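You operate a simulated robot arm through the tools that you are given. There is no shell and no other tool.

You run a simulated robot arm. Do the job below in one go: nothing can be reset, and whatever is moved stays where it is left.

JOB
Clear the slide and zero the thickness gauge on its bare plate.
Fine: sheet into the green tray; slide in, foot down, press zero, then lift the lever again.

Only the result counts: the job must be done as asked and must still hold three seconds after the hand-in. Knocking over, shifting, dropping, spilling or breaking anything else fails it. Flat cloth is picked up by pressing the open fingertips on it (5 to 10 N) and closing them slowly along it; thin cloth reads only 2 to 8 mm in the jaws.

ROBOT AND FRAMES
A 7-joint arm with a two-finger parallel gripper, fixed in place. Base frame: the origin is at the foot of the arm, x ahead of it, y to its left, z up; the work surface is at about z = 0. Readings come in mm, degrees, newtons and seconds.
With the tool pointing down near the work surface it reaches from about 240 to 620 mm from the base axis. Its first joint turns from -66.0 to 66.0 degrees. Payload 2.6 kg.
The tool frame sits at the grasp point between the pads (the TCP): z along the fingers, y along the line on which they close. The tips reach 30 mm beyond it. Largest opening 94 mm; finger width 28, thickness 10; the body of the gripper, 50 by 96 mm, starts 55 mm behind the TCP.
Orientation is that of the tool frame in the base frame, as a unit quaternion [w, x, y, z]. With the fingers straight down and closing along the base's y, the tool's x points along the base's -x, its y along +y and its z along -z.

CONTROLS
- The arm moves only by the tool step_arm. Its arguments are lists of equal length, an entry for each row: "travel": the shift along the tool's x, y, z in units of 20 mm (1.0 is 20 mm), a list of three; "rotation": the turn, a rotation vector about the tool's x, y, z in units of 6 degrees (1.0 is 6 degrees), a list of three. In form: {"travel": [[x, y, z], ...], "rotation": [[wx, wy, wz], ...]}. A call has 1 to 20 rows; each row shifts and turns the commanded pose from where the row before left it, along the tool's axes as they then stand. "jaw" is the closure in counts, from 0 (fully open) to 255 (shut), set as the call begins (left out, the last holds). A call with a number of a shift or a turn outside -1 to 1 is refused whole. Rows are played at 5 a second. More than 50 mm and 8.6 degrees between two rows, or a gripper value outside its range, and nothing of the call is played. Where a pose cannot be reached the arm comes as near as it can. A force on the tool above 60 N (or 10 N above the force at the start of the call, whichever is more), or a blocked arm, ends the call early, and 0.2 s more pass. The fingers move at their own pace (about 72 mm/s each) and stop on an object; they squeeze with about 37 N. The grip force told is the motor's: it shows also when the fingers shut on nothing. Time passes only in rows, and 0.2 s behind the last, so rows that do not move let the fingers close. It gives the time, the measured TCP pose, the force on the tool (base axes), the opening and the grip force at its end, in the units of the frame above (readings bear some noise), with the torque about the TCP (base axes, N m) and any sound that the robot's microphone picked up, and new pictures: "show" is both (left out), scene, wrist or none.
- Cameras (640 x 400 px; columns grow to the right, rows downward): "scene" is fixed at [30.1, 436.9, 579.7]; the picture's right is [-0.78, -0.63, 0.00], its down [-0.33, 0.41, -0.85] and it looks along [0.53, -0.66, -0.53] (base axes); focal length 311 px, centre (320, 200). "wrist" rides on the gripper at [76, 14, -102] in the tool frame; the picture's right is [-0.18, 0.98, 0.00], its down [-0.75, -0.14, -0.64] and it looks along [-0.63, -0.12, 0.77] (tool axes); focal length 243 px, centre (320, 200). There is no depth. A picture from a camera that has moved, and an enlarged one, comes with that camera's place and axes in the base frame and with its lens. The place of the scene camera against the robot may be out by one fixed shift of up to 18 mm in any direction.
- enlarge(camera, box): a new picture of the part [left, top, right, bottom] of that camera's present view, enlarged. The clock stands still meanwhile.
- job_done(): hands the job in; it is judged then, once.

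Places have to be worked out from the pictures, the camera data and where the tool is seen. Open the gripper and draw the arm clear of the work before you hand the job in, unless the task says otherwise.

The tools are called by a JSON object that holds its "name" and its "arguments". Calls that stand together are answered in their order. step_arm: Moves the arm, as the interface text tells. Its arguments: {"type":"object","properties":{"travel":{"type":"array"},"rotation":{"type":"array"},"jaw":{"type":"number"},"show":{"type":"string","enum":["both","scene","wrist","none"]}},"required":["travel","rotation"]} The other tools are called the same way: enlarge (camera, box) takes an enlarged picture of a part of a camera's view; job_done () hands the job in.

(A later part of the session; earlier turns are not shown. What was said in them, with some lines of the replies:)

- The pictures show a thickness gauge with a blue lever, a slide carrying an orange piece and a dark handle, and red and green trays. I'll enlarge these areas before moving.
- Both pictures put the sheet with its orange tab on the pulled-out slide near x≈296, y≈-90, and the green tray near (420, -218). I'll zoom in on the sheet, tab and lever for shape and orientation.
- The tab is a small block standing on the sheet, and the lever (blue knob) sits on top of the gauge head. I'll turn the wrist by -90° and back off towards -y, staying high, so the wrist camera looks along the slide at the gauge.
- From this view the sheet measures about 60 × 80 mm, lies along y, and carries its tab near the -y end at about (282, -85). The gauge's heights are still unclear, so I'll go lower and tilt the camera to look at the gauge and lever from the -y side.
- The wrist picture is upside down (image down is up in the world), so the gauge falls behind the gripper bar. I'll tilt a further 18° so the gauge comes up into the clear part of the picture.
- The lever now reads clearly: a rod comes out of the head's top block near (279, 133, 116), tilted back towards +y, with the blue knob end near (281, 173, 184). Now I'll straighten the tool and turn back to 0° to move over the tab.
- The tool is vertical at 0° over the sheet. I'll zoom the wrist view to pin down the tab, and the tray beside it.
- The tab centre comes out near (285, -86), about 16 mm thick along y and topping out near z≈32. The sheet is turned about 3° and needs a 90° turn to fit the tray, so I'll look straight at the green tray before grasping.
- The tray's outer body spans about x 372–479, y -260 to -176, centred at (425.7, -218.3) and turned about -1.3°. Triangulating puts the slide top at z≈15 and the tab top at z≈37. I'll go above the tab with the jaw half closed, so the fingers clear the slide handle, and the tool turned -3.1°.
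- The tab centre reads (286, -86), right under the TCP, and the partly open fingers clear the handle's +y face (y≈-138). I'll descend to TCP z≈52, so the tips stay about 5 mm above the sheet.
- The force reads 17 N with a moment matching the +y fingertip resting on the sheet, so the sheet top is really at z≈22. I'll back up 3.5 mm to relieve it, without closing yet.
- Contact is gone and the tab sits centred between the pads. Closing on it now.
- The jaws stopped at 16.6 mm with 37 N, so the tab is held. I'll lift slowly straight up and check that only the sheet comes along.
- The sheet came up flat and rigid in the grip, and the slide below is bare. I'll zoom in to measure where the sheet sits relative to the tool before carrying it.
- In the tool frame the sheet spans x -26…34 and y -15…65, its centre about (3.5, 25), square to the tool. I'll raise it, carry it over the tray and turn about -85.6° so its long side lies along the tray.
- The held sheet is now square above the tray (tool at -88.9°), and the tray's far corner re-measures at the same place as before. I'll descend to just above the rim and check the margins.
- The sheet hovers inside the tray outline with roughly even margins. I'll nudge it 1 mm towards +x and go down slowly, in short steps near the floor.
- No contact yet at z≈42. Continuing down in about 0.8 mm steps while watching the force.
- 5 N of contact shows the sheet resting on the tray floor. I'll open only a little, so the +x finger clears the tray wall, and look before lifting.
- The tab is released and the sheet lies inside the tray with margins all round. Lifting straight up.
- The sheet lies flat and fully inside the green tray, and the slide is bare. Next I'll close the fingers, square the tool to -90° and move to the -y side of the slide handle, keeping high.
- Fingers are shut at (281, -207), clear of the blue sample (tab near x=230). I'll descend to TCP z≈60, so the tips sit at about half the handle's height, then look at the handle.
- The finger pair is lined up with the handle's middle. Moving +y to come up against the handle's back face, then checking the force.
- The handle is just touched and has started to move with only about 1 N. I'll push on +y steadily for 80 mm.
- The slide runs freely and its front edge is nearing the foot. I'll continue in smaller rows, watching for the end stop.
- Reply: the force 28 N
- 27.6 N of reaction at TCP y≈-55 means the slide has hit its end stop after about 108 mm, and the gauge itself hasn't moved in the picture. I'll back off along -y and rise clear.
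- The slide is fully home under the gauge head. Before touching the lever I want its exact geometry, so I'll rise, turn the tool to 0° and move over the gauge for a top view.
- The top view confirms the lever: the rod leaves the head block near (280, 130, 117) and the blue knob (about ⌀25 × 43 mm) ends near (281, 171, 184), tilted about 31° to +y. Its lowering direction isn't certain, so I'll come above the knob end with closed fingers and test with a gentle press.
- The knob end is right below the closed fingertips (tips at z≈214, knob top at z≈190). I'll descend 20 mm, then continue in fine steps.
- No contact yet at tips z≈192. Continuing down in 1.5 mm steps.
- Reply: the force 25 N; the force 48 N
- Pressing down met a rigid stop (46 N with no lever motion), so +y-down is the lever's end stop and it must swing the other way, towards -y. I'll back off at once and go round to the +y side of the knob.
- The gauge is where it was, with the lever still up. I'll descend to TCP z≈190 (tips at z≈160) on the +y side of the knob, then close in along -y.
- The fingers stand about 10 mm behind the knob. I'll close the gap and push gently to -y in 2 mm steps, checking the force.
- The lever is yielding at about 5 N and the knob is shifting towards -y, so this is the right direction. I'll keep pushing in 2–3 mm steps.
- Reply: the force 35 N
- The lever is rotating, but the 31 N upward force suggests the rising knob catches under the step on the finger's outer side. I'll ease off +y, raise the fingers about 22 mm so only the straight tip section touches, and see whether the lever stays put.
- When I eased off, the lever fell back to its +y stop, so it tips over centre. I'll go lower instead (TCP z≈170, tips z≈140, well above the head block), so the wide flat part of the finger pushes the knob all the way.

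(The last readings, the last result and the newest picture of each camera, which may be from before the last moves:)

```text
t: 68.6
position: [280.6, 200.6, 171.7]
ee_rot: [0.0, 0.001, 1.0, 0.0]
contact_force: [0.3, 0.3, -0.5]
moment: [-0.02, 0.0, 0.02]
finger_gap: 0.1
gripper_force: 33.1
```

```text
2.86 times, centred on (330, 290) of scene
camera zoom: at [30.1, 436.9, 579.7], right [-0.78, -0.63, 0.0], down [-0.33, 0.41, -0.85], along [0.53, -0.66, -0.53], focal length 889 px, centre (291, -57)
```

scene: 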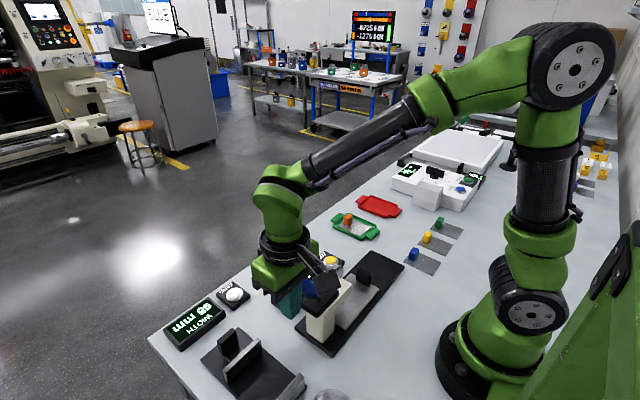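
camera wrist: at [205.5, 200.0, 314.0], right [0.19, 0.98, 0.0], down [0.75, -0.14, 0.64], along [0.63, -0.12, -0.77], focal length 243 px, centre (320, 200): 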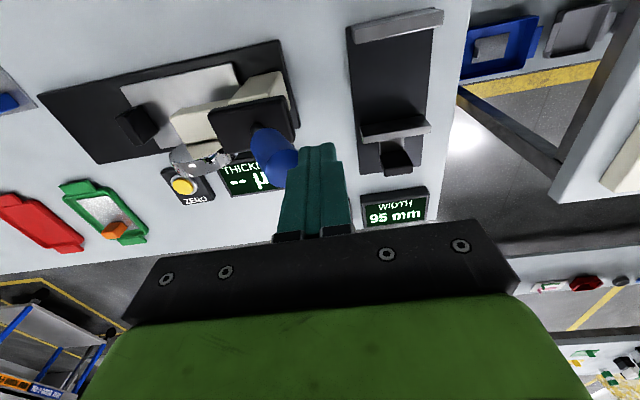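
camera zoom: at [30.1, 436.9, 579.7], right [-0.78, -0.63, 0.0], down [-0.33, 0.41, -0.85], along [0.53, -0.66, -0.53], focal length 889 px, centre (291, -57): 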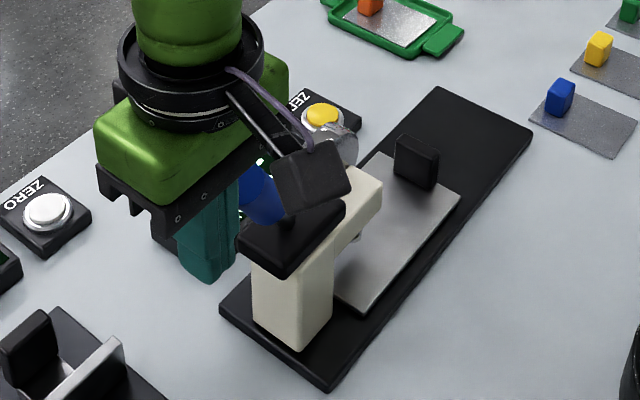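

Clear of everything at TCP (281, 201, 172). Pushing to -y again in 3 mm steps.

{"name": "step_arm", "arguments": {"travel": [[0, -0.3, 0], [0, -0.15, 0], [0, -0.15, 0], [0, -0.15, 0], [0, -0.15, 0], [0, -0.15, 0], [0, 0, 0]], "rotation": [[0, 0, 0], [0, 0, 0], [0, 0, 0], [0, 0, 0], [0, 0, 0], [0, 0, 0], [0, 0, 0]], "show": "none"}}

{"name": "step_arm", "arguments": {"travel": [[0, -0.15, 0], [0, -0.15, 0], [0, -0.15, 0], [0, 0, 0]], "rotation": [[0, 0, 0], [0, 0, 0], [0, 0, 0], [0, 0, 0]], "show": "scene"}}

{"name": "enlarge", "arguments": {"camera": "scene", "box": [260, 220, 400, 360]}}

```text
t: 70.2
position: [280.5, 179.6, 171.7]
ee_rot: [0.0, 0.001, 1.0, 0.0]
contact_force: [-0.1, 1.0, 0.6]
moment: [-0.03, 0.03, 0.01]
finger_gap: 0.1
gripper_force: 32.5
```

```text
t: 71.2
position: [281.7, 172.3, 171.1]
ee_rot: [0.0, 0.0, 1.0, 0.001]
contact_force: [0.6, 0.0, 0.9]
moment: [0.0, -0.01, 0.02]
finger_gap: 0.0
gripper_force: 33.4
```

scene: 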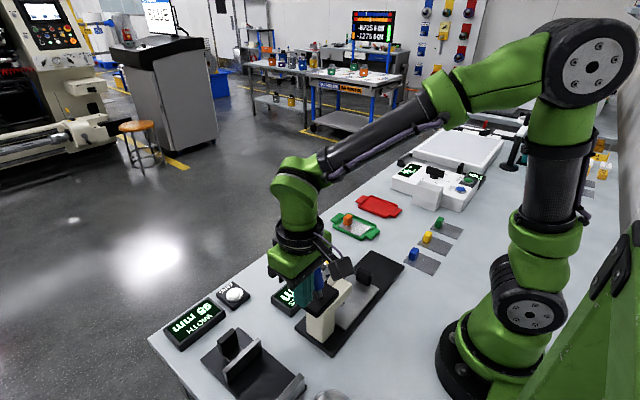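

```text
2.86 times, centred on (330, 290) of scene
camera zoom: at [30.1, 436.9, 579.7], right [-0.78, -0.63, 0.0], down [-0.33, 0.41, -0.85], along [0.53, -0.66, -0.53], focal length 889 px, centre (291, -57)
```

zoom: 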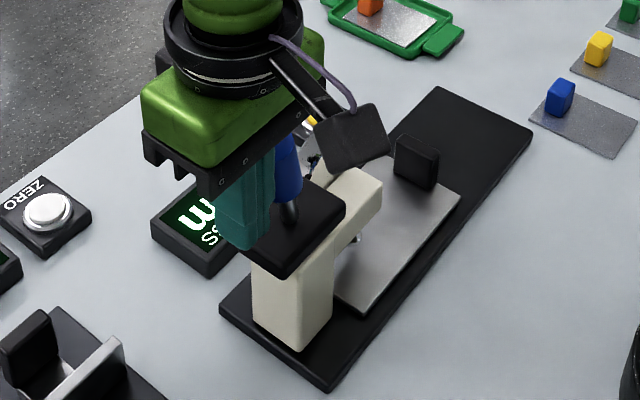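

Now the lever follows with almost no force and is close to upright. Continuing to -y.

{"name": "step_arm", "arguments": {"travel": [[0, -0.15, 0], [0, -0.15, 0], [0, -0.15, 0], [0, -0.15, 0], [0, -0.15, 0], [0, 0, 0]], "rotation": [[0, 0, 0], [0, 0, 0], [0, 0, 0], [0, 0, 0], [0, 0, 0], [0, 0, 0]], "show": "scene"}}

{"name": "enlarge", "arguments": {"camera": "scene", "box": [260, 220, 400, 360]}}

```text
t: 72.6
position: [281.0, 154.5, 171.7]
ee_rot: [0.0, 0.001, 1.0, 0.0]
contact_force: [0.5, 0.3, -0.1]
moment: [-0.01, 0.0, 0.0]
finger_gap: 0.0
gripper_force: 33.2
```

scene: 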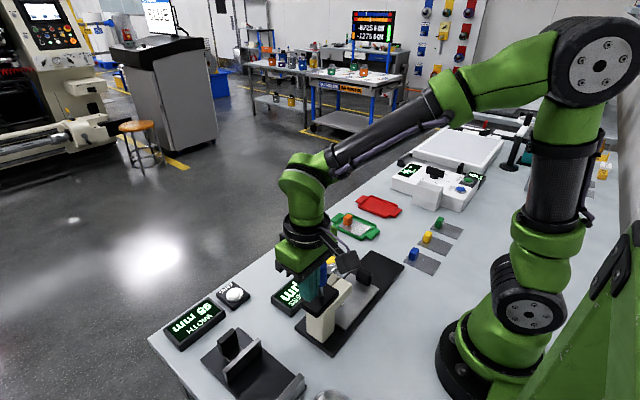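

```text
2.86 times, centred on (330, 290) of scene
camera zoom: at [30.1, 436.8, 579.7], right [-0.78, -0.63, 0.0], down [-0.33, 0.41, -0.85], along [0.53, -0.66, -0.53], focal length 889 px, centre (291, -57)
```

zoom: 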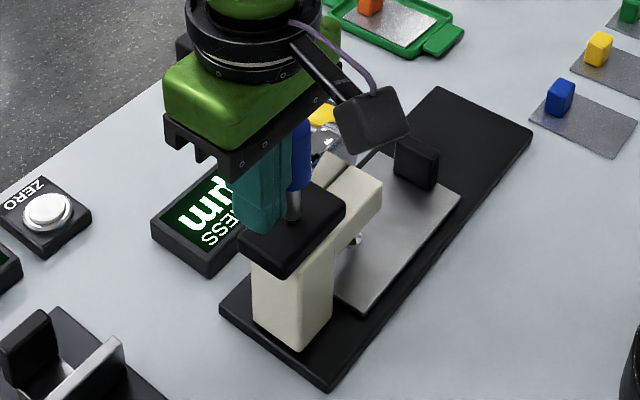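

Still moving freely, with the rod now past vertical. Continuing in 3 mm steps.

{"name": "step_arm", "arguments": {"travel": [[0, -0.15, 0], [0, -0.15, 0], [0, -0.15, 0], [0, -0.15, 0], [0, -0.15, 0], [0, 0, 0]], "rotation": [[0, 0, 0], [0, 0, 0], [0, 0, 0], [0, 0, 0], [0, 0, 0], [0, 0, 0]], "show": "scene"}}

{"name": "enlarge", "arguments": {"camera": "scene", "box": [260, 220, 400, 360]}}

```text
t: 74.0
position: [281.0, 141.2, 171.3]
ee_rot: [0.0, 0.001, 1.0, 0.0]
contact_force: [-0.2, -0.6, 0.6]
moment: [-0.01, 0.04, -0.02]
finger_gap: 0.0
gripper_force: 33.2
```

scene: 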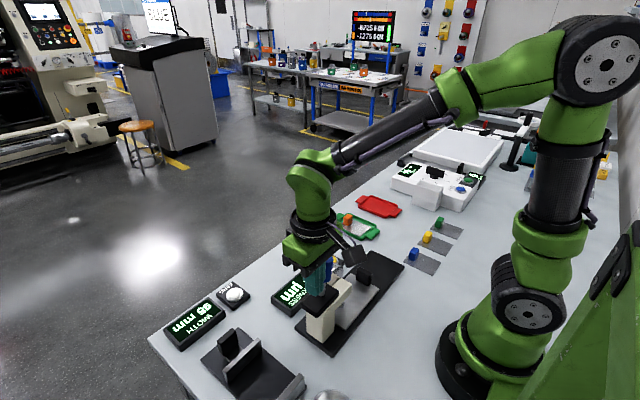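

```text
2.86 times, centred on (330, 290) of scene
camera zoom: at [30.1, 436.9, 579.7], right [-0.78, -0.63, 0.0], down [-0.33, 0.41, -0.85], along [0.53, -0.66, -0.53], focal length 889 px, centre (291, -57)
```

zoom: 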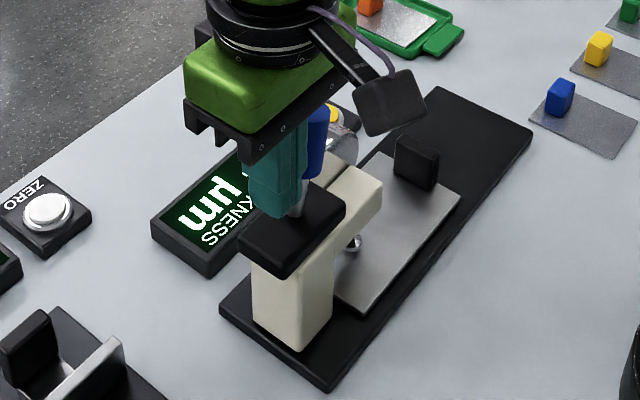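

The foot (chrome) is coming down towards the plate as the lever passes upright. Continuing to -y with checks.

{"name": "step_arm", "arguments": {"travel": [[0, -0.15, 0], [0, -0.15, 0], [0, -0.15, 0], [0, -0.15, 0], [0, 0, 0]], "rotation": [[0, 0, 0], [0, 0, 0], [0, 0, 0], [0, 0, 0], [0, 0, 0]], "show": "scene"}}

{"name": "enlarge", "arguments": {"camera": "scene", "box": [260, 220, 400, 360]}}

```text
t: 75.2
position: [282.2, 129.4, 170.4]
ee_rot: [0.0, 0.001, 1.0, 0.0]
contact_force: [-0.1, -0.3, -0.4]
moment: [0.01, 0.03, 0.0]
finger_gap: 0.0
gripper_force: 32.6
```

scene: 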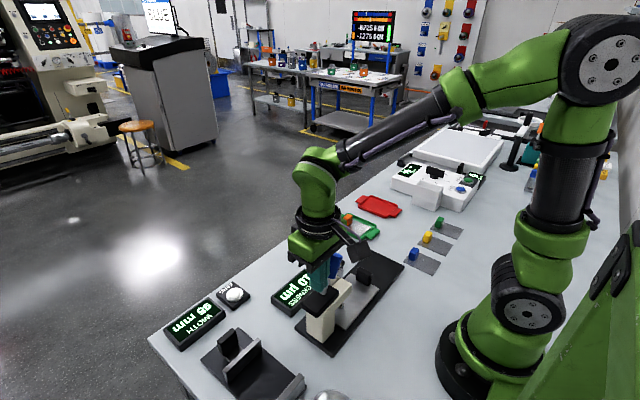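

```text
2.86 times, centred on (330, 290) of scene
camera zoom: at [30.1, 436.9, 579.7], right [-0.78, -0.63, 0.0], down [-0.33, 0.41, -0.85], along [0.53, -0.66, -0.53], focal length 889 px, centre (291, -57)
```

zoom: 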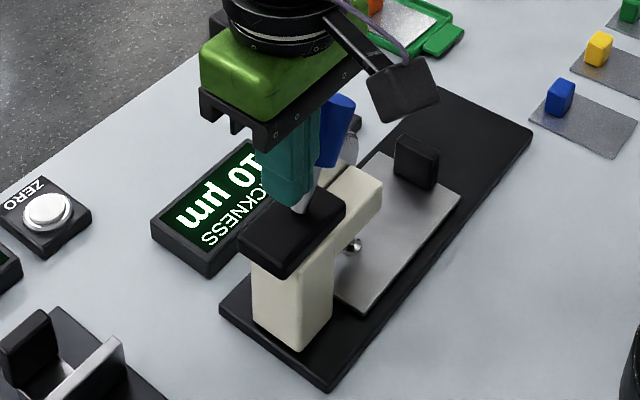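

The display now shows a number: the lever has dropped over to -y on its own and the foot is down, with no force on the tool. I'll back off slightly +y, rise, and read the display.

{"name": "step_arm", "arguments": {"travel": [[0, 0.3, 0], [0, 0, -0.6], [0, 0, -1], [0, 0, -1], [0, 0, -1], [0, 0, -1], [0, 0, 0]], "rotation": [[0, 0, 0], [0, 0, 0], [0, 0, 0], [0, 0, 0], [0, 0, 0], [0, 0, 0], [0, 0, 0]]}}

{"name": "enlarge", "arguments": {"camera": "wrist", "box": [120, 20, 400, 220]}}

{"name": "enlarge", "arguments": {"camera": "scene", "box": [260, 220, 400, 360]}}

```text
t: 76.8
position: [281.3, 134.6, 263.0]
ee_rot: [0.0, 0.001, 1.0, 0.0]
contact_force: [-0.7, -0.5, 0.5]
moment: [0.0, 0.0, -0.01]
finger_gap: 0.0
gripper_force: 32.9
camera wrist: at [206.0, 149.8, 364.7], right [0.19, 0.98, 0.0], down [0.75, -0.14, 0.64], along [0.63, -0.12, -0.77], focal length 243 px, centre (320, 200)
```

scene: 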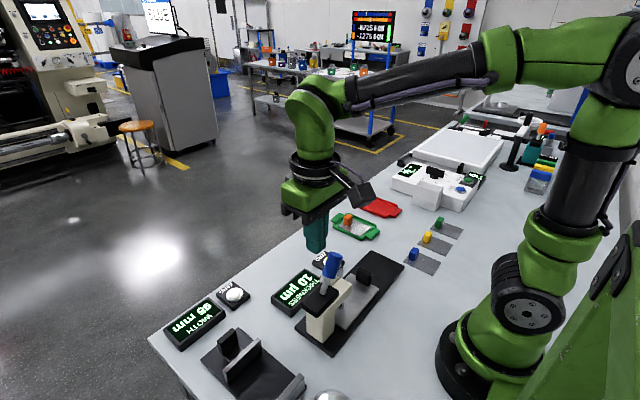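
wrist: 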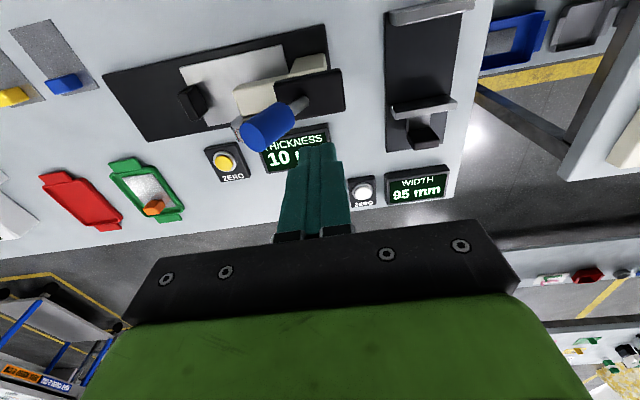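

```text
2.00 times, centred on (260, 120) of wrist
camera zoom: at [206.0, 149.8, 364.7], right [0.19, 0.98, 0.0], down [0.75, -0.14, 0.64], along [0.63, -0.12, -0.77], focal length 485 px, centre (440, 360)
```

zoom: 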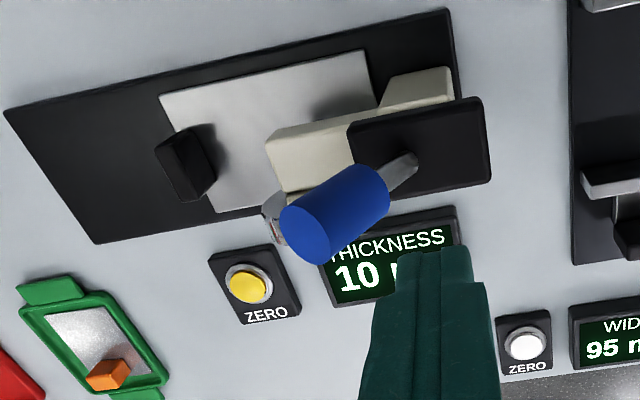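

```text
2.86 times, centred on (330, 290) of scene
camera zoom: at [30.1, 436.9, 579.7], right [-0.78, -0.63, 0.0], down [-0.33, 0.41, -0.85], along [0.53, -0.66, -0.53], focal length 889 px, centre (291, -57)
```

zoom: 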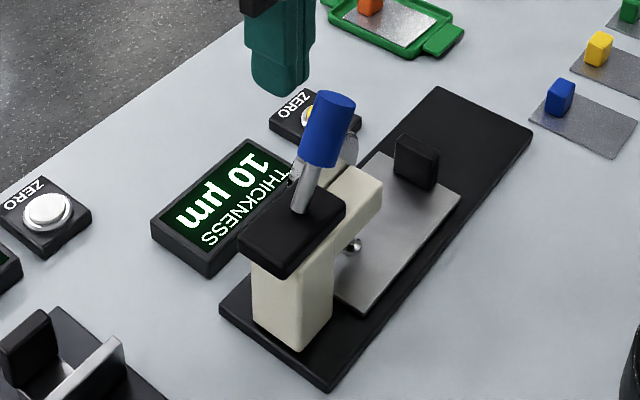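

The gauge reads "10 µm" with the foot on the bare plate. The yellow ZERO button beside it works out at about (383, -43), so I'll carry the closed fingers over it at a safe height.

{"name": "step_arm", "arguments": {"travel": [[-0.51, -0.888, 0], [-0.51, -0.888, 0], [-0.51, -0.888, 0], [-0.51, -0.888, 0], [-0.51, -0.888, 0], [-0.51, -0.888, 0], [-0.51, -0.888, 0], [-0.51, -0.888, 0], [-0.51, -0.888, 0], [-0.51, -0.888, 0], [0, 0, 0.9], [0, 0, 0.9], [0, 0, 0.9], [0, 0, 0.9], [0, 0, 0.9], [0, 0, 0.9], [0, 0, 0]], "rotation": [[0, 0, 0], [0, 0, 0], [0, 0, 0], [0, 0, 0], [0, 0, 0], [0, 0, 0], [0, 0, 0], [0, 0, 0], [0, 0, 0], [0, 0, 0], [0, 0, 0], [0, 0, 0], [0, 0, 0], [0, 0, 0], [0, 0, 0], [0, 0, 0], [0, 0, 0]]}}

{"name": "enlarge", "arguments": {"camera": "wrist", "box": [220, 20, 420, 170]}}

{"name": "enlarge", "arguments": {"camera": "scene", "box": [260, 200, 400, 320]}}

```text
t: 80.4
position: [382.6, -43.3, 153.6]
ee_rot: [0.0, 0.001, 1.0, 0.001]
contact_force: [0.7, 0.4, 0.1]
moment: [0.02, 0.01, -0.02]
finger_gap: 0.0
gripper_force: 32.8
camera wrist: at [307.6, -28.5, 255.8], right [0.19, 0.98, 0.0], down [0.75, -0.14, 0.64], along [0.63, -0.12, -0.77], focal length 243 px, centre (320, 200)
```

scene: 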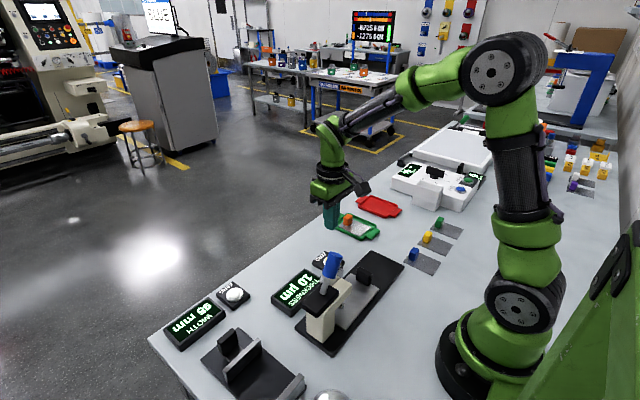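
wrist: 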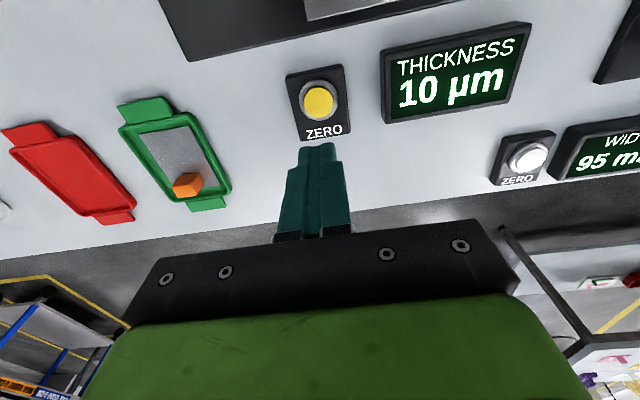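

```text
2.67 times, centred on (320, 95) of wrist
camera zoom: at [307.6, -28.5, 255.8], right [0.19, 0.98, 0.0], down [0.75, -0.14, 0.64], along [0.63, -0.12, -0.77], focal length 647 px, centre (320, 480)
```

zoom: 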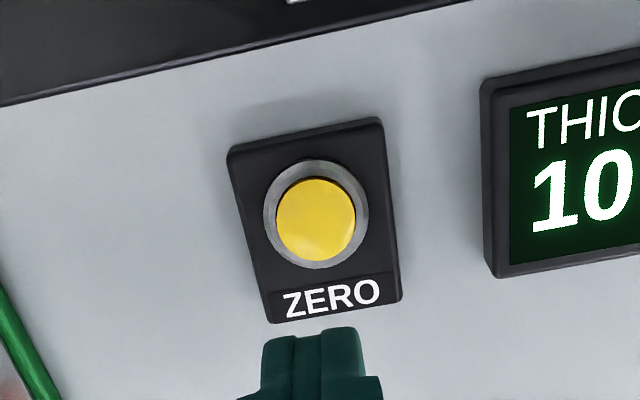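

```text
3.33 times, centred on (330, 260) of scene
camera zoom: at [30.1, 436.9, 579.7], right [-0.78, -0.63, 0.0], down [-0.33, 0.41, -0.85], along [0.53, -0.66, -0.53], focal length 1037 px, centre (287, 0)
```

zoom: 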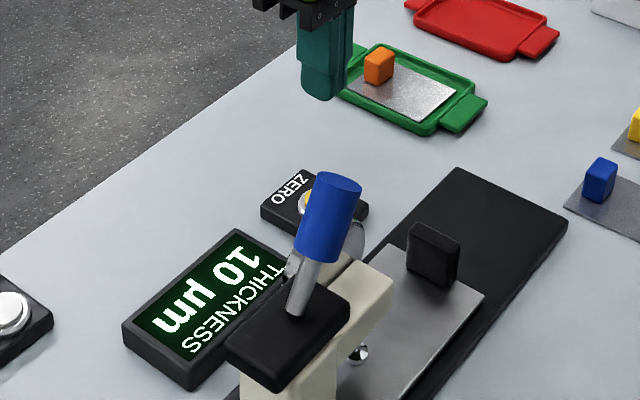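

The button cap (about ⌀28 mm) is centred right under the fingertips at (382, -43.6). I'll descend to just above it first.

{"name": "step_arm", "arguments": {"travel": [[0, 0, 0.9], [0, 0, 0.9], [0, 0, 0.9], [0, 0, 0.9], [0, 0, 0.6], [0, 0, 0.3], [0, 0, 0]], "rotation": [[0, 0, 0], [0, 0, 0], [0, 0, 0], [0, 0, 0], [0, 0, 0], [0, 0, 0], [0, 0, 0]], "show": "wrist"}}

{"name": "enlarge", "arguments": {"camera": "wrist", "box": [240, 60, 440, 210]}}

```text
t: 82.0
position: [382.1, -42.4, 63.9]
ee_rot: [0.0, 0.001, 1.0, 0.0]
contact_force: [0.2, -0.7, 0.6]
moment: [0.01, 0.0, 0.03]
finger_gap: 0.3
gripper_force: 32.6
camera wrist: at [307.7, -27.9, 166.3], right [0.19, 0.98, 0.0], down [0.75, -0.14, 0.64], along [0.63, -0.12, -0.77], focal length 243 px, centre (320, 200)
```

wrist: 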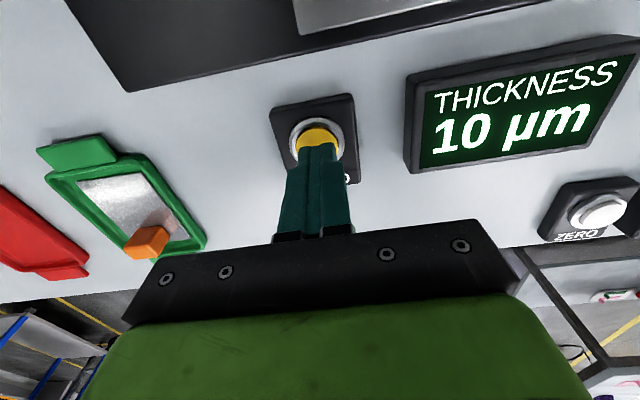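

```text
2.67 times, centred on (340, 135) of wrist
camera zoom: at [307.7, -27.9, 166.3], right [0.19, 0.98, 0.0], down [0.75, -0.14, 0.64], along [0.63, -0.12, -0.77], focal length 647 px, centre (267, 373)
```

zoom: 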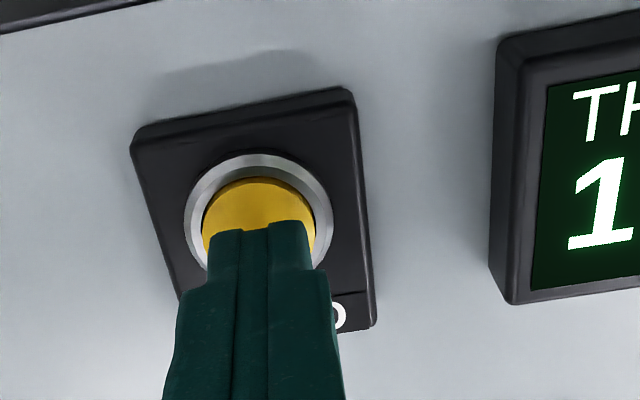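

Tips at z≈34, centred on the cap. Continuing down slowly towards contact.

{"name": "step_arm", "arguments": {"travel": [[0, 0, 0.2], [0, 0, 0.15], [0, 0, 0.1], [0, 0, 0]], "rotation": [[0, 0, 0], [0, 0, 0], [0, 0, 0], [0, 0, 0]], "show": "none"}}

{"name": "step_arm", "arguments": {"travel": [[0, 0, 0.075], [0, 0, 0.075], [0, 0, 0]], "rotation": [[0, 0, 0], [0, 0, 0], [0, 0, 0]], "show": "none"}}

```text
t: 83.0
position: [383.1, -43.2, 55.6]
ee_rot: [0.0, 0.001, 1.0, 0.0]
contact_force: [0.4, 0.7, -0.6]
moment: [-0.02, -0.01, 0.02]
finger_gap: 0.0
gripper_force: 33.3
```

```text
t: 83.8
position: [382.7, -43.6, 52.6]
ee_rot: [0.0, 0.001, 1.0, 0.0]
contact_force: [-0.1, -0.4, 1.9]
moment: [-0.01, -0.03, 0.03]
finger_gap: 0.3
gripper_force: 32.8
heard: click
```

A click was heard with about 2 N of contact. I'll check the display before doing anything more.

{"name": "step_arm", "arguments": {"travel": [[0, 0, 0]], "rotation": [[0, 0, 0]]}}

{"name": "enlarge", "arguments": {"camera": "wrist", "box": [240, 20, 640, 220]}}

```text
t: 84.2
position: [382.8, -43.4, 52.7]
ee_rot: [0.0, 0.001, 1.0, 0.0]
contact_force: [0.2, 0.1, 2.7]
moment: [-0.02, 0.0, -0.03]
finger_gap: 0.0
gripper_force: 32.9
camera wrist: at [307.8, -28.0, 154.2], right [0.19, 0.98, 0.0], down [0.75, -0.14, 0.64], along [0.63, -0.12, -0.77], focal length 243 px, centre (320, 200)
```

scene: 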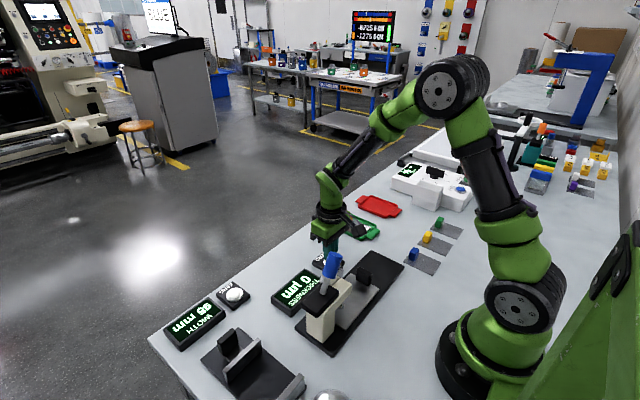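
wrist: 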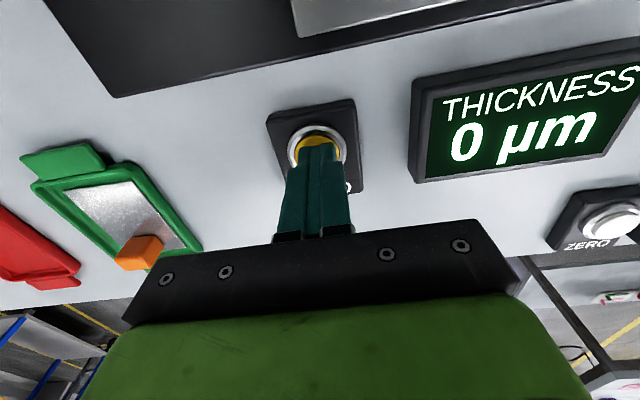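

```text
1.60 times, centred on (440, 120) of wrist
camera zoom: at [307.8, -28.0, 154.2], right [0.19, 0.98, 0.0], down [0.75, -0.14, 0.64], along [0.63, -0.12, -0.77], focal length 388 px, centre (128, 328)
```

zoom: 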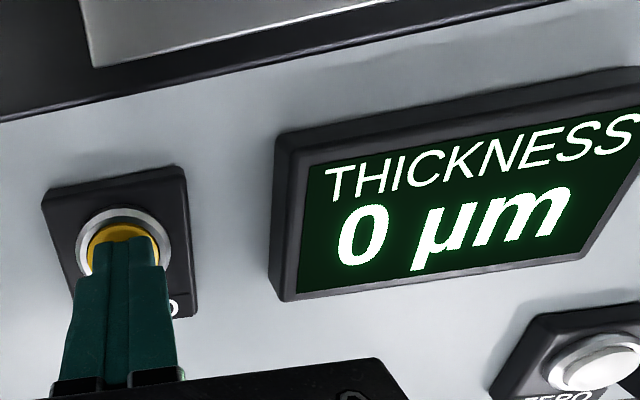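

The display reads "0 µm", so the zero is set. I'll lift off the button and move to the -y side of the lever, staying high.

{"name": "step_arm", "arguments": {"travel": [[0, 0, -0.3], [0, 0, -0.8], [0, 0, -1], [0, 0, -1], [0, 0, -1], [0, 0, -1], [0, 0, -1], [0, 0, -1], [0, 0, -1], [0, 0, -1], [0.85, 0.62, 0], [0.85, 0.62, 0], [0.85, 0.62, 0], [0.85, 0.62, 0], [0.85, 0.62, 0], [0.85, 0.62, 0], [0, 0, 0]], "rotation": [[0, 0, 0], [0, 0, 0], [0, 0, 0], [0, 0, 0], [0, 0, 0], [0, 0, 0], [0, 0, 0], [0, 0, 0], [0, 0, 0], [0, 0, 0], [0, 0, 0], [0, 0, 0], [0, 0, 0], [0, 0, 0], [0, 0, 0], [0, 0, 0], [0, 0, 0]]}}

{"name": "enlarge", "arguments": {"camera": "wrist", "box": [280, 20, 520, 200]}}

{"name": "enlarge", "arguments": {"camera": "scene", "box": [260, 200, 400, 340]}}

```text
t: 87.8
position: [280.8, 31.6, 235.4]
ee_rot: [0.0, 0.0, 1.0, 0.001]
contact_force: [-0.7, 0.6, -0.8]
moment: [0.0, 0.0, 0.01]
finger_gap: 0.0
gripper_force: 32.6
camera wrist: at [205.2, 46.9, 336.0], right [0.18, 0.98, 0.0], down [0.75, -0.14, 0.64], along [0.63, -0.12, -0.77], focal length 243 px, centre (320, 200)
```

scene: 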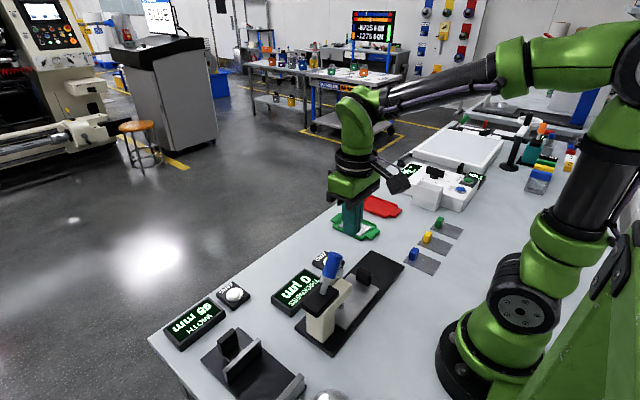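
wrist: 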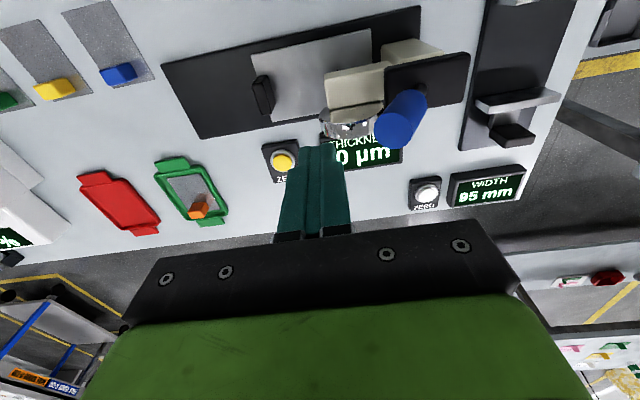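

```text
2.22 times, centred on (400, 110) of wrist
camera zoom: at [205.2, 46.9, 336.0], right [0.18, 0.98, 0.0], down [0.75, -0.14, 0.64], along [0.63, -0.12, -0.77], focal length 539 px, centre (142, 400)
```

zoom: 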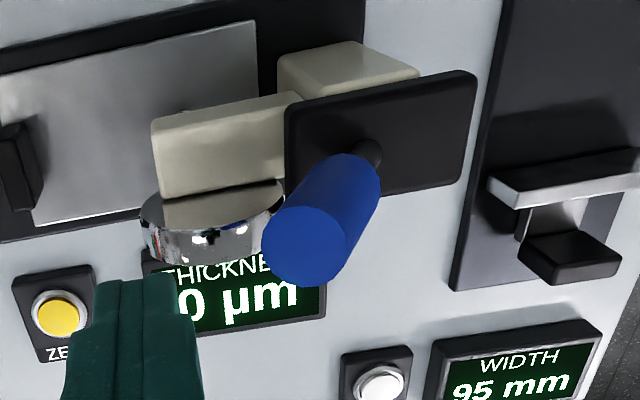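

```text
2.86 times, centred on (330, 270) of scene
camera zoom: at [30.1, 436.9, 579.7], right [-0.78, -0.63, 0.0], down [-0.33, 0.41, -0.85], along [0.53, -0.66, -0.53], focal length 889 px, centre (291, 0)
```

zoom: 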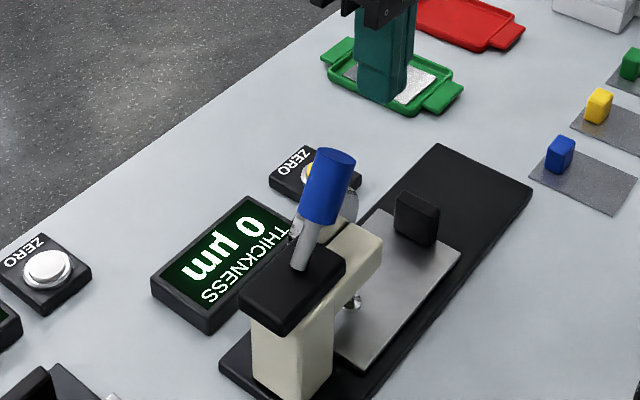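

The lever rests at its mirrored -y stop (knob end near (279, 82, 184)), and the display still reads 0 µm. I'll descend on its -y side to TCP z≈171 and then push it back over to +y.

{"name": "step_arm", "arguments": {"travel": [[0, 0, 0.8], [0, 0, 0.8], [0, 0, 0.8], [0, 0, 0.8], [0, 0.5, 0], [0, 0, 0]], "rotation": [[0, 0, 0], [0, 0, 0], [0, 0, 0], [0, 0, 0], [0, 0, 0], [0, 0, 0]], "show": "scene"}}

{"name": "enlarge", "arguments": {"camera": "scene", "box": [260, 200, 400, 340]}}

```text
t: 89.2
position: [280.3, 40.9, 170.6]
ee_rot: [0.0, 0.001, 1.0, 0.0]
contact_force: [-0.2, 0.0, 0.1]
moment: [0.0, 0.0, -0.03]
finger_gap: 0.0
gripper_force: 33.1
```

scene: 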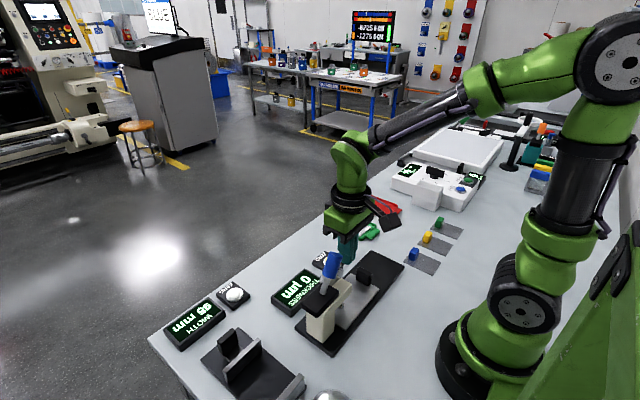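

```text
2.86 times, centred on (330, 270) of scene
camera zoom: at [30.1, 436.9, 579.7], right [-0.78, -0.63, 0.0], down [-0.33, 0.41, -0.85], along [0.53, -0.66, -0.53], focal length 889 px, centre (291, 0)
```

zoom: 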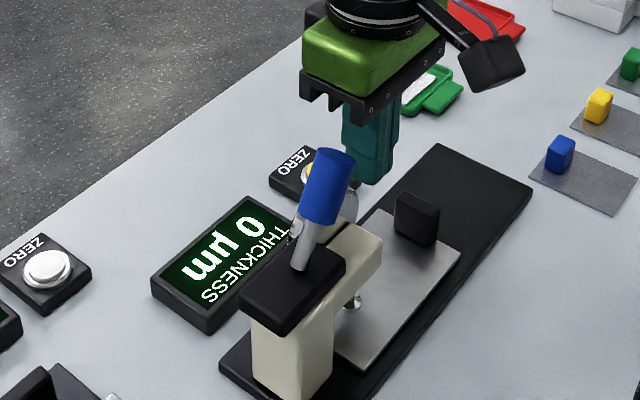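

Positioned behind the knob on its -y side with clearance. Now pushing +y in 3 mm steps.

{"name": "step_arm", "arguments": {"travel": [[0, 0.4, 0], [0, 0.3, 0], [0, 0.15, 0], [0, 0.15, 0], [0, 0.15, 0], [0, 0.15, 0], [0, 0, 0]], "rotation": [[0, 0, 0], [0, 0, 0], [0, 0, 0], [0, 0, 0], [0, 0, 0], [0, 0, 0], [0, 0, 0]], "show": "none"}}

{"name": "step_arm", "arguments": {"travel": [[0, 0.15, 0], [0, 0.15, 0], [0, 0.15, 0], [0, 0, 0]], "rotation": [[0, 0, 0], [0, 0, 0], [0, 0, 0], [0, 0, 0]], "show": "scene"}}

{"name": "enlarge", "arguments": {"camera": "scene", "box": [260, 200, 400, 340]}}

```text
t: 90.8
position: [281.4, 67.4, 170.9]
ee_rot: [0.0, 0.0, 1.0, 0.0]
contact_force: [-0.4, -1.1, 1.1]
moment: [0.07, -0.01, 0.03]
finger_gap: 0.1
gripper_force: 33.2
```

```text
t: 91.8
position: [281.1, 75.2, 170.7]
ee_rot: [0.0, -0.001, 1.0, 0.0]
contact_force: [-0.2, 0.1, 0.7]
moment: [-0.02, -0.01, 0.02]
finger_gap: 0.0
gripper_force: 33.0
```

scene: 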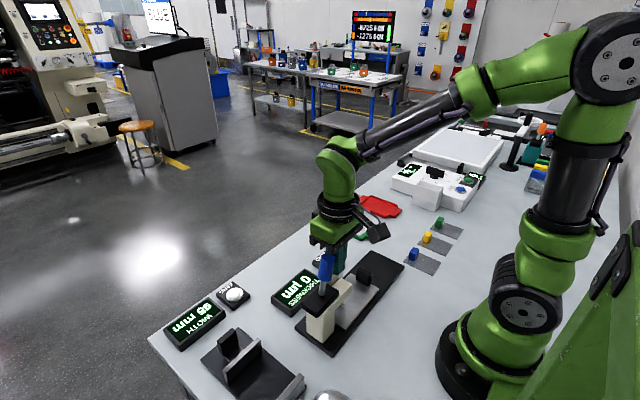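

```text
2.86 times, centred on (330, 270) of scene
camera zoom: at [30.1, 436.9, 579.7], right [-0.78, -0.63, 0.0], down [-0.33, 0.41, -0.85], along [0.53, -0.66, -0.53], focal length 889 px, centre (291, 0)
```

zoom: 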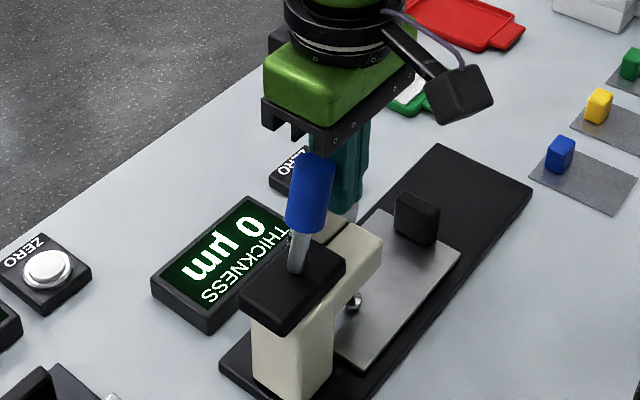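

The lever is being lifted with about 1 N. Continuing to +y.

{"name": "step_arm", "arguments": {"travel": [[0, 0.15, 0], [0, 0.15, 0], [0, 0.15, 0], [0, 0.15, 0], [0, 0.15, 0], [0, 0.15, 0], [0, 0.15, 0], [0, 0.15, 0], [0, 0, 0]], "rotation": [[0, 0, 0], [0, 0, 0], [0, 0, 0], [0, 0, 0], [0, 0, 0], [0, 0, 0], [0, 0, 0], [0, 0, 0], [0, 0, 0]], "show": "scene"}}

{"name": "enlarge", "arguments": {"camera": "scene", "box": [260, 200, 400, 340]}}

```text
t: 93.8
position: [281.3, 100.1, 170.4]
ee_rot: [0.0, 0.0, 1.0, 0.0]
contact_force: [-0.1, 0.2, -0.6]
moment: [0.03, -0.01, -0.02]
finger_gap: 0.3
gripper_force: 33.4
```

scene: 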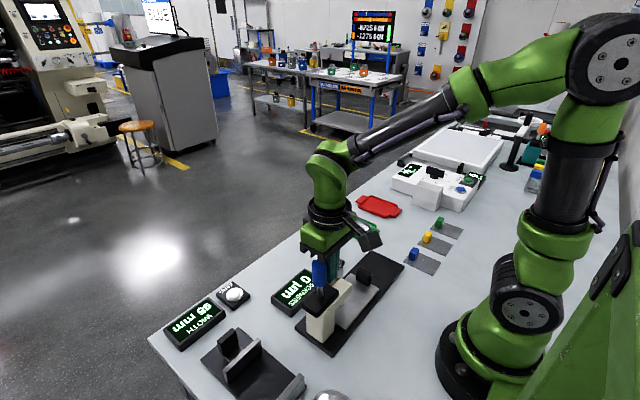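

```text
2.86 times, centred on (330, 270) of scene
camera zoom: at [30.1, 436.9, 579.7], right [-0.78, -0.63, 0.0], down [-0.33, 0.41, -0.85], along [0.53, -0.66, -0.53], focal length 889 px, centre (291, 0)
```

zoom: 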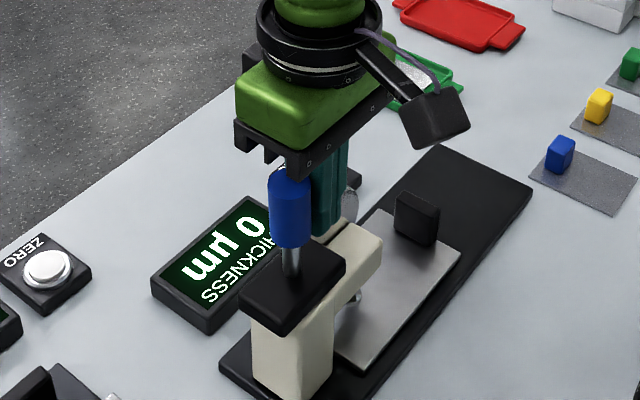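

Nearly upright, with no resistance. Pushing on past centre.

{"name": "step_arm", "arguments": {"travel": [[0, 0.15, 0], [0, 0.15, 0], [0, 0.15, 0], [0, 0.15, 0], [0, 0.15, 0], [0, 0.15, 0], [0, 0, 0], [0, 0, 0]], "rotation": [[0, 0, 0], [0, 0, 0], [0, 0, 0], [0, 0, 0], [0, 0, 0], [0, 0, 0], [0, 0, 0], [0, 0, 0]], "show": "scene"}}

{"name": "enlarge", "arguments": {"camera": "scene", "box": [260, 200, 400, 340]}}

```text
t: 95.6
position: [280.6, 117.6, 170.7]
ee_rot: [0.0, 0.001, 1.0, 0.0]
contact_force: [0.1, 0.4, -0.3]
moment: [0.0, -0.04, -0.03]
finger_gap: 0.1
gripper_force: 33.4
```

scene: 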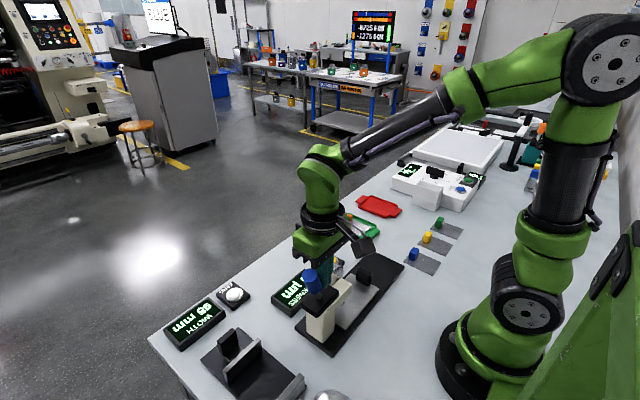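

```text
2.86 times, centred on (330, 270) of scene
camera zoom: at [30.1, 436.9, 579.7], right [-0.78, -0.63, 0.0], down [-0.33, 0.41, -0.85], along [0.53, -0.66, -0.53], focal length 889 px, centre (291, 0)
```

zoom: 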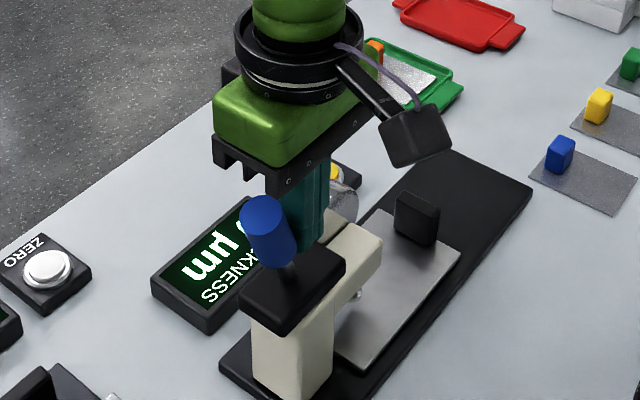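

The lever is past centre but not yet back at its original tilt. Continuing a little further to +y to bring it to the stop.

{"name": "step_arm", "arguments": {"travel": [[0, 0.15, 0], [0, 0.15, 0], [0, 0.15, 0], [0, 0.15, 0], [0, 0, 0], [0, 0, 0]], "rotation": [[0, 0, 0], [0, 0, 0], [0, 0, 0], [0, 0, 0], [0, 0, 0], [0, 0, 0]], "show": "scene"}}

{"name": "enlarge", "arguments": {"camera": "scene", "box": [260, 200, 400, 340]}}

```text
t: 97.0
position: [280.6, 129.2, 170.7]
ee_rot: [0.0, 0.002, 1.0, -0.001]
contact_force: [-2.0, -23.1, 8.7]
moment: [-0.57, 0.05, 0.07]
finger_gap: 0.0
gripper_force: 33.3
```

scene: 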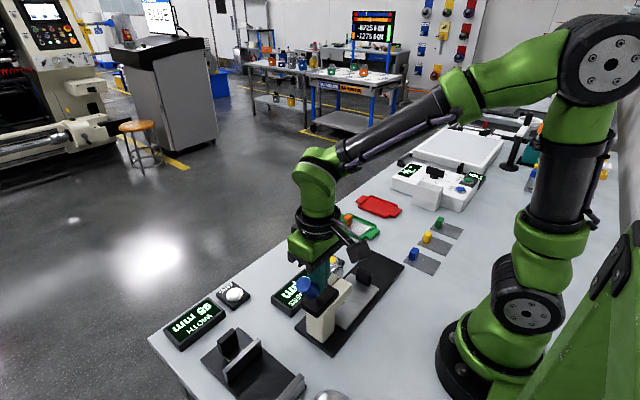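

```text
2.86 times, centred on (330, 270) of scene
camera zoom: at [30.0, 436.8, 579.7], right [-0.78, -0.63, 0.0], down [-0.33, 0.41, -0.85], along [0.53, -0.66, -0.53], focal length 889 px, centre (291, 0)
```

zoom: 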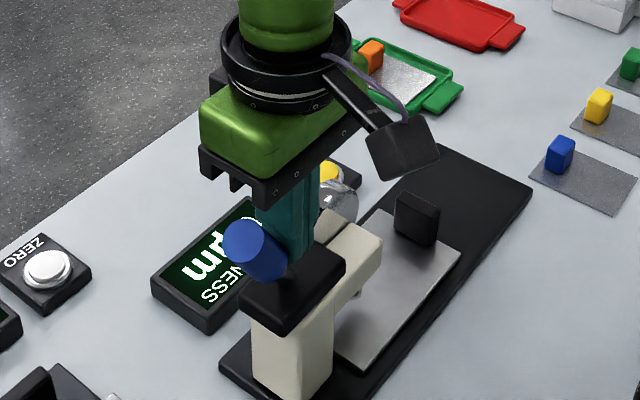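

A reaction of 23 N with the knob back at its original tilt means the lever is at its up stop. I'll back off to -y at once, then rise clear.

{"name": "step_arm", "arguments": {"travel": [[0, -0.3, 0], [0, -0.6, 0], [0, -0.6, 0], [0, 0, -0.6], [0, 0, -1], [0, 0, -1], [0, 0, -1], [0, 0, -1], [0, 0, 0]], "rotation": [[0, 0, 0], [0, 0, 0], [0, 0, 0], [0, 0, 0], [0, 0, 0], [0, 0, 0], [0, 0, 0], [0, 0, 0], [0, 0, 0]]}}

{"name": "enlarge", "arguments": {"camera": "scene", "box": [260, 200, 400, 340]}}

{"name": "enlarge", "arguments": {"camera": "wrist", "box": [160, 20, 440, 200]}}

```text
t: 99.0
position: [281.4, 99.2, 263.1]
ee_rot: [0.0, 0.0, 1.0, 0.0]
contact_force: [0.1, -1.2, 0.2]
moment: [-0.01, -0.01, 0.0]
finger_gap: 0.0
gripper_force: 33.1
camera wrist: at [205.9, 114.9, 364.7], right [0.19, 0.98, 0.0], down [0.75, -0.14, 0.64], along [0.63, -0.12, -0.77], focal length 243 px, centre (320, 200)
```

scene: 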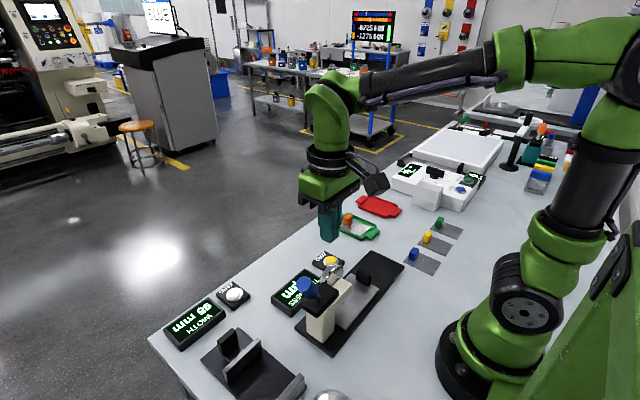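
wrist: 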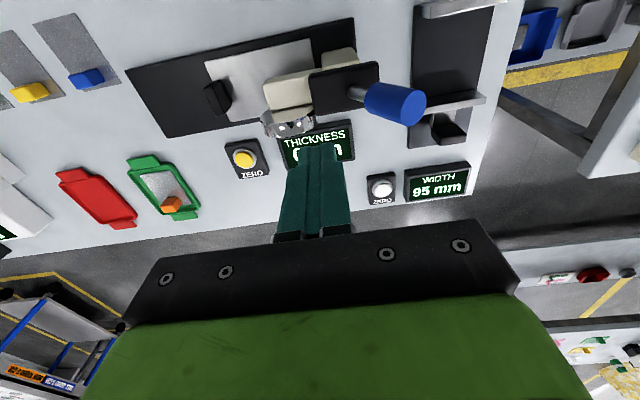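

```text
2.86 times, centred on (330, 270) of scene
camera zoom: at [30.1, 436.9, 579.7], right [-0.78, -0.63, 0.0], down [-0.33, 0.41, -0.85], along [0.53, -0.66, -0.53], focal length 889 px, centre (291, 0)
```

zoom: 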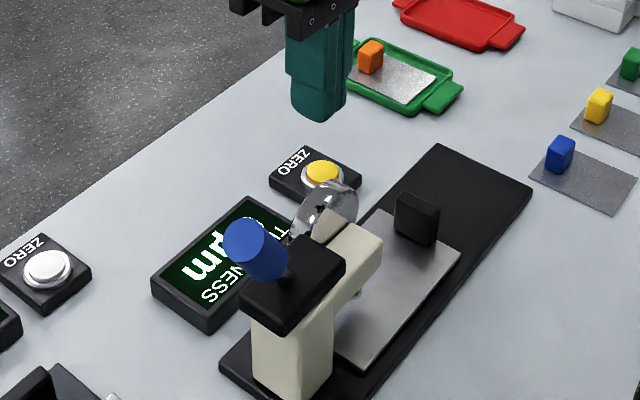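

```text
2.22 times, centred on (300, 110) of wrist
camera zoom: at [205.9, 114.9, 364.7], right [0.19, 0.98, 0.0], down [0.75, -0.14, 0.64], along [0.63, -0.12, -0.77], focal length 539 px, centre (364, 400)
```

zoom: 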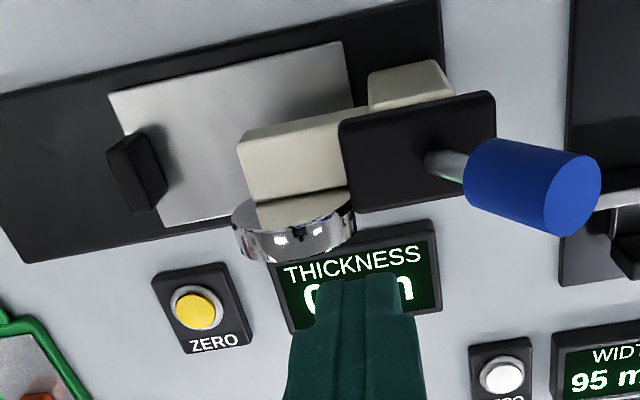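

The lever stays up on its own at the original +y stop, the foot is raised, and the display shows 0 µm. I'll open the gripper while drawing the arm up and away, then take a last look at everything.

{"name": "step_arm", "arguments": {"travel": [[0, 0, -0.8], [-0.36, -0.9, -0.7], [-0.36, -0.9, -0.7], [-0.36, -0.9, -0.7], [-0.36, -0.9, -0.7], [-0.36, -0.9, -0.7], [-0.36, -0.9, -0.7], [-0.36, -0.9, -0.7], [-0.36, -0.9, -0.7], [0, 0, 0], [0, 0, 0]], "rotation": [[0, 0, 0], [0, 0, 0], [0, 0, 0], [0, 0, 0], [0, 0, 0], [0, 0, 0], [0, 0, 0], [0, 0, 0], [0, 0, 0], [0, 0, 0], [0, 0, 0]], "jaw": 0}}

{"name": "enlarge", "arguments": {"camera": "scene", "box": [260, 190, 460, 340]}}

{"name": "enlarge", "arguments": {"camera": "wrist", "box": [200, 0, 560, 200]}}

```text
t: 101.4
position: [338.6, -43.1, 391.6]
ee_rot: [0.0, 0.001, 1.0, 0.0]
contact_force: [-0.1, 0.0, 0.3]
moment: [0.04, -0.02, 0.0]
finger_gap: 94.0
gripper_force: 0.1
camera wrist: at [263.8, -28.7, 492.8], right [0.19, 0.98, 0.0], down [0.75, -0.14, 0.64], along [0.63, -0.12, -0.77], focal length 243 px, centre (320, 200)
```

scene: 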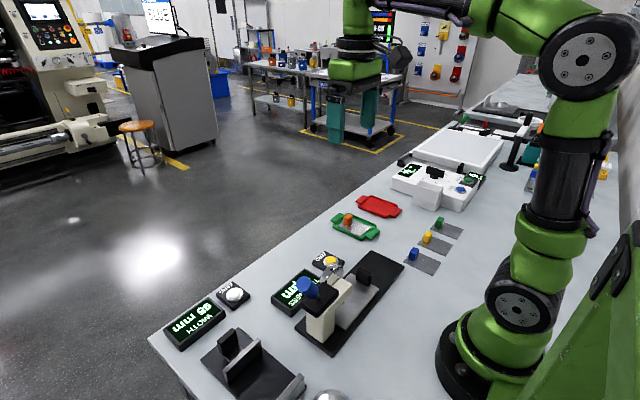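
wrist: 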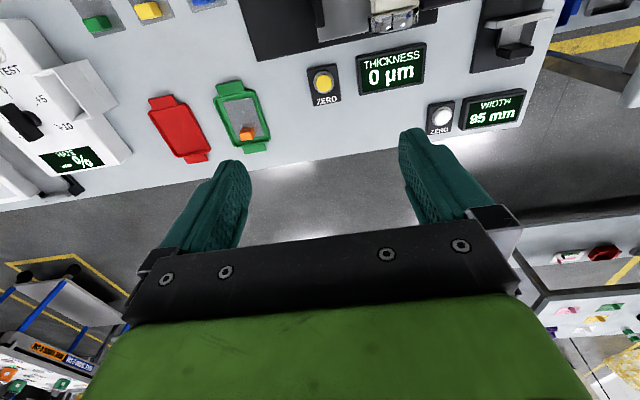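

```text
2.67 times, centred on (360, 265) of scene
camera zoom: at [30.1, 436.8, 579.7], right [-0.78, -0.63, 0.0], down [-0.33, 0.41, -0.85], along [0.53, -0.66, -0.53], focal length 830 px, centre (213, 27)
```

zoom: 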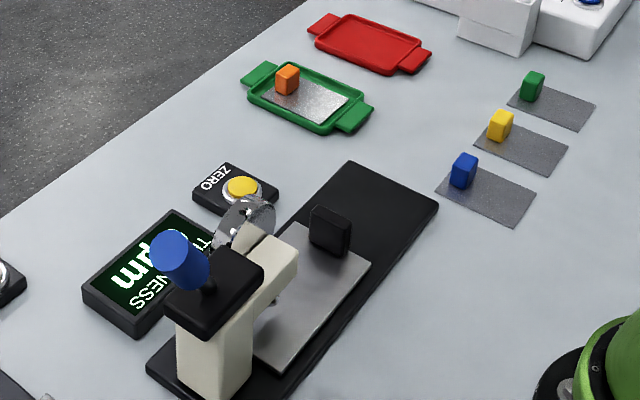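

```text
1.78 times, centred on (380, 100) of wrist
camera zoom: at [263.8, -28.7, 492.8], right [0.19, 0.98, 0.0], down [0.75, -0.14, 0.64], along [0.63, -0.12, -0.77], focal length 431 px, centre (213, 378)
```

zoom: 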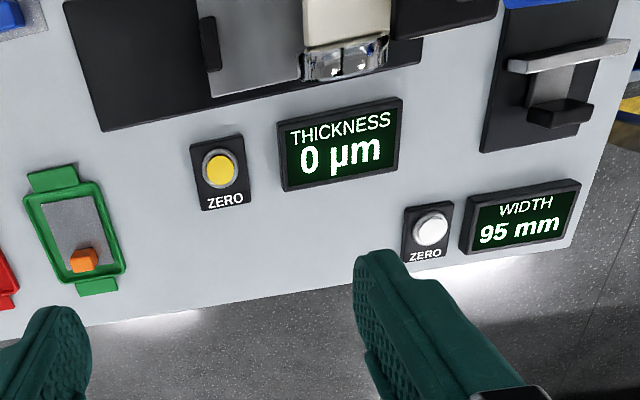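

Everything is in its final state: the sheet is flat in the green tray, the slide is in and bare, the gauge reads 0 µm, and the lever is back up. The other samples and trays haven't moved, and the gripper is open and clear, so I'm handing the job in.

{"name": "job_done", "arguments": {}}

```text
The job is handed in.
```

The slide is cleared and the thickness gauge is zeroed on its bare plate. I've handed the job in, but no verdict came back with the hand-in.

- **Sheet:** it lies flat inside the green tray, turned 90° to fit, with a margin on all sides.
- **Slide:** pushed in along its track to the end stop, with nothing on it.
- **Zero:** with the foot down on the bare plate the display read 10 µm. After one press of the yellow ZERO button (a click was heard) it read 0 µm.
- **Lever:** lifted back to its original up position, where it stayed on its own. The display still shows 0 µm.
- **Arm:** gripper open and drawn clear of the work.

I first tried pressing the lever the wrong way, and it met its stop at about 46 N before I backed off. The final pictures show no shift in the gauge, and the trays and the other samples look undisturbed.
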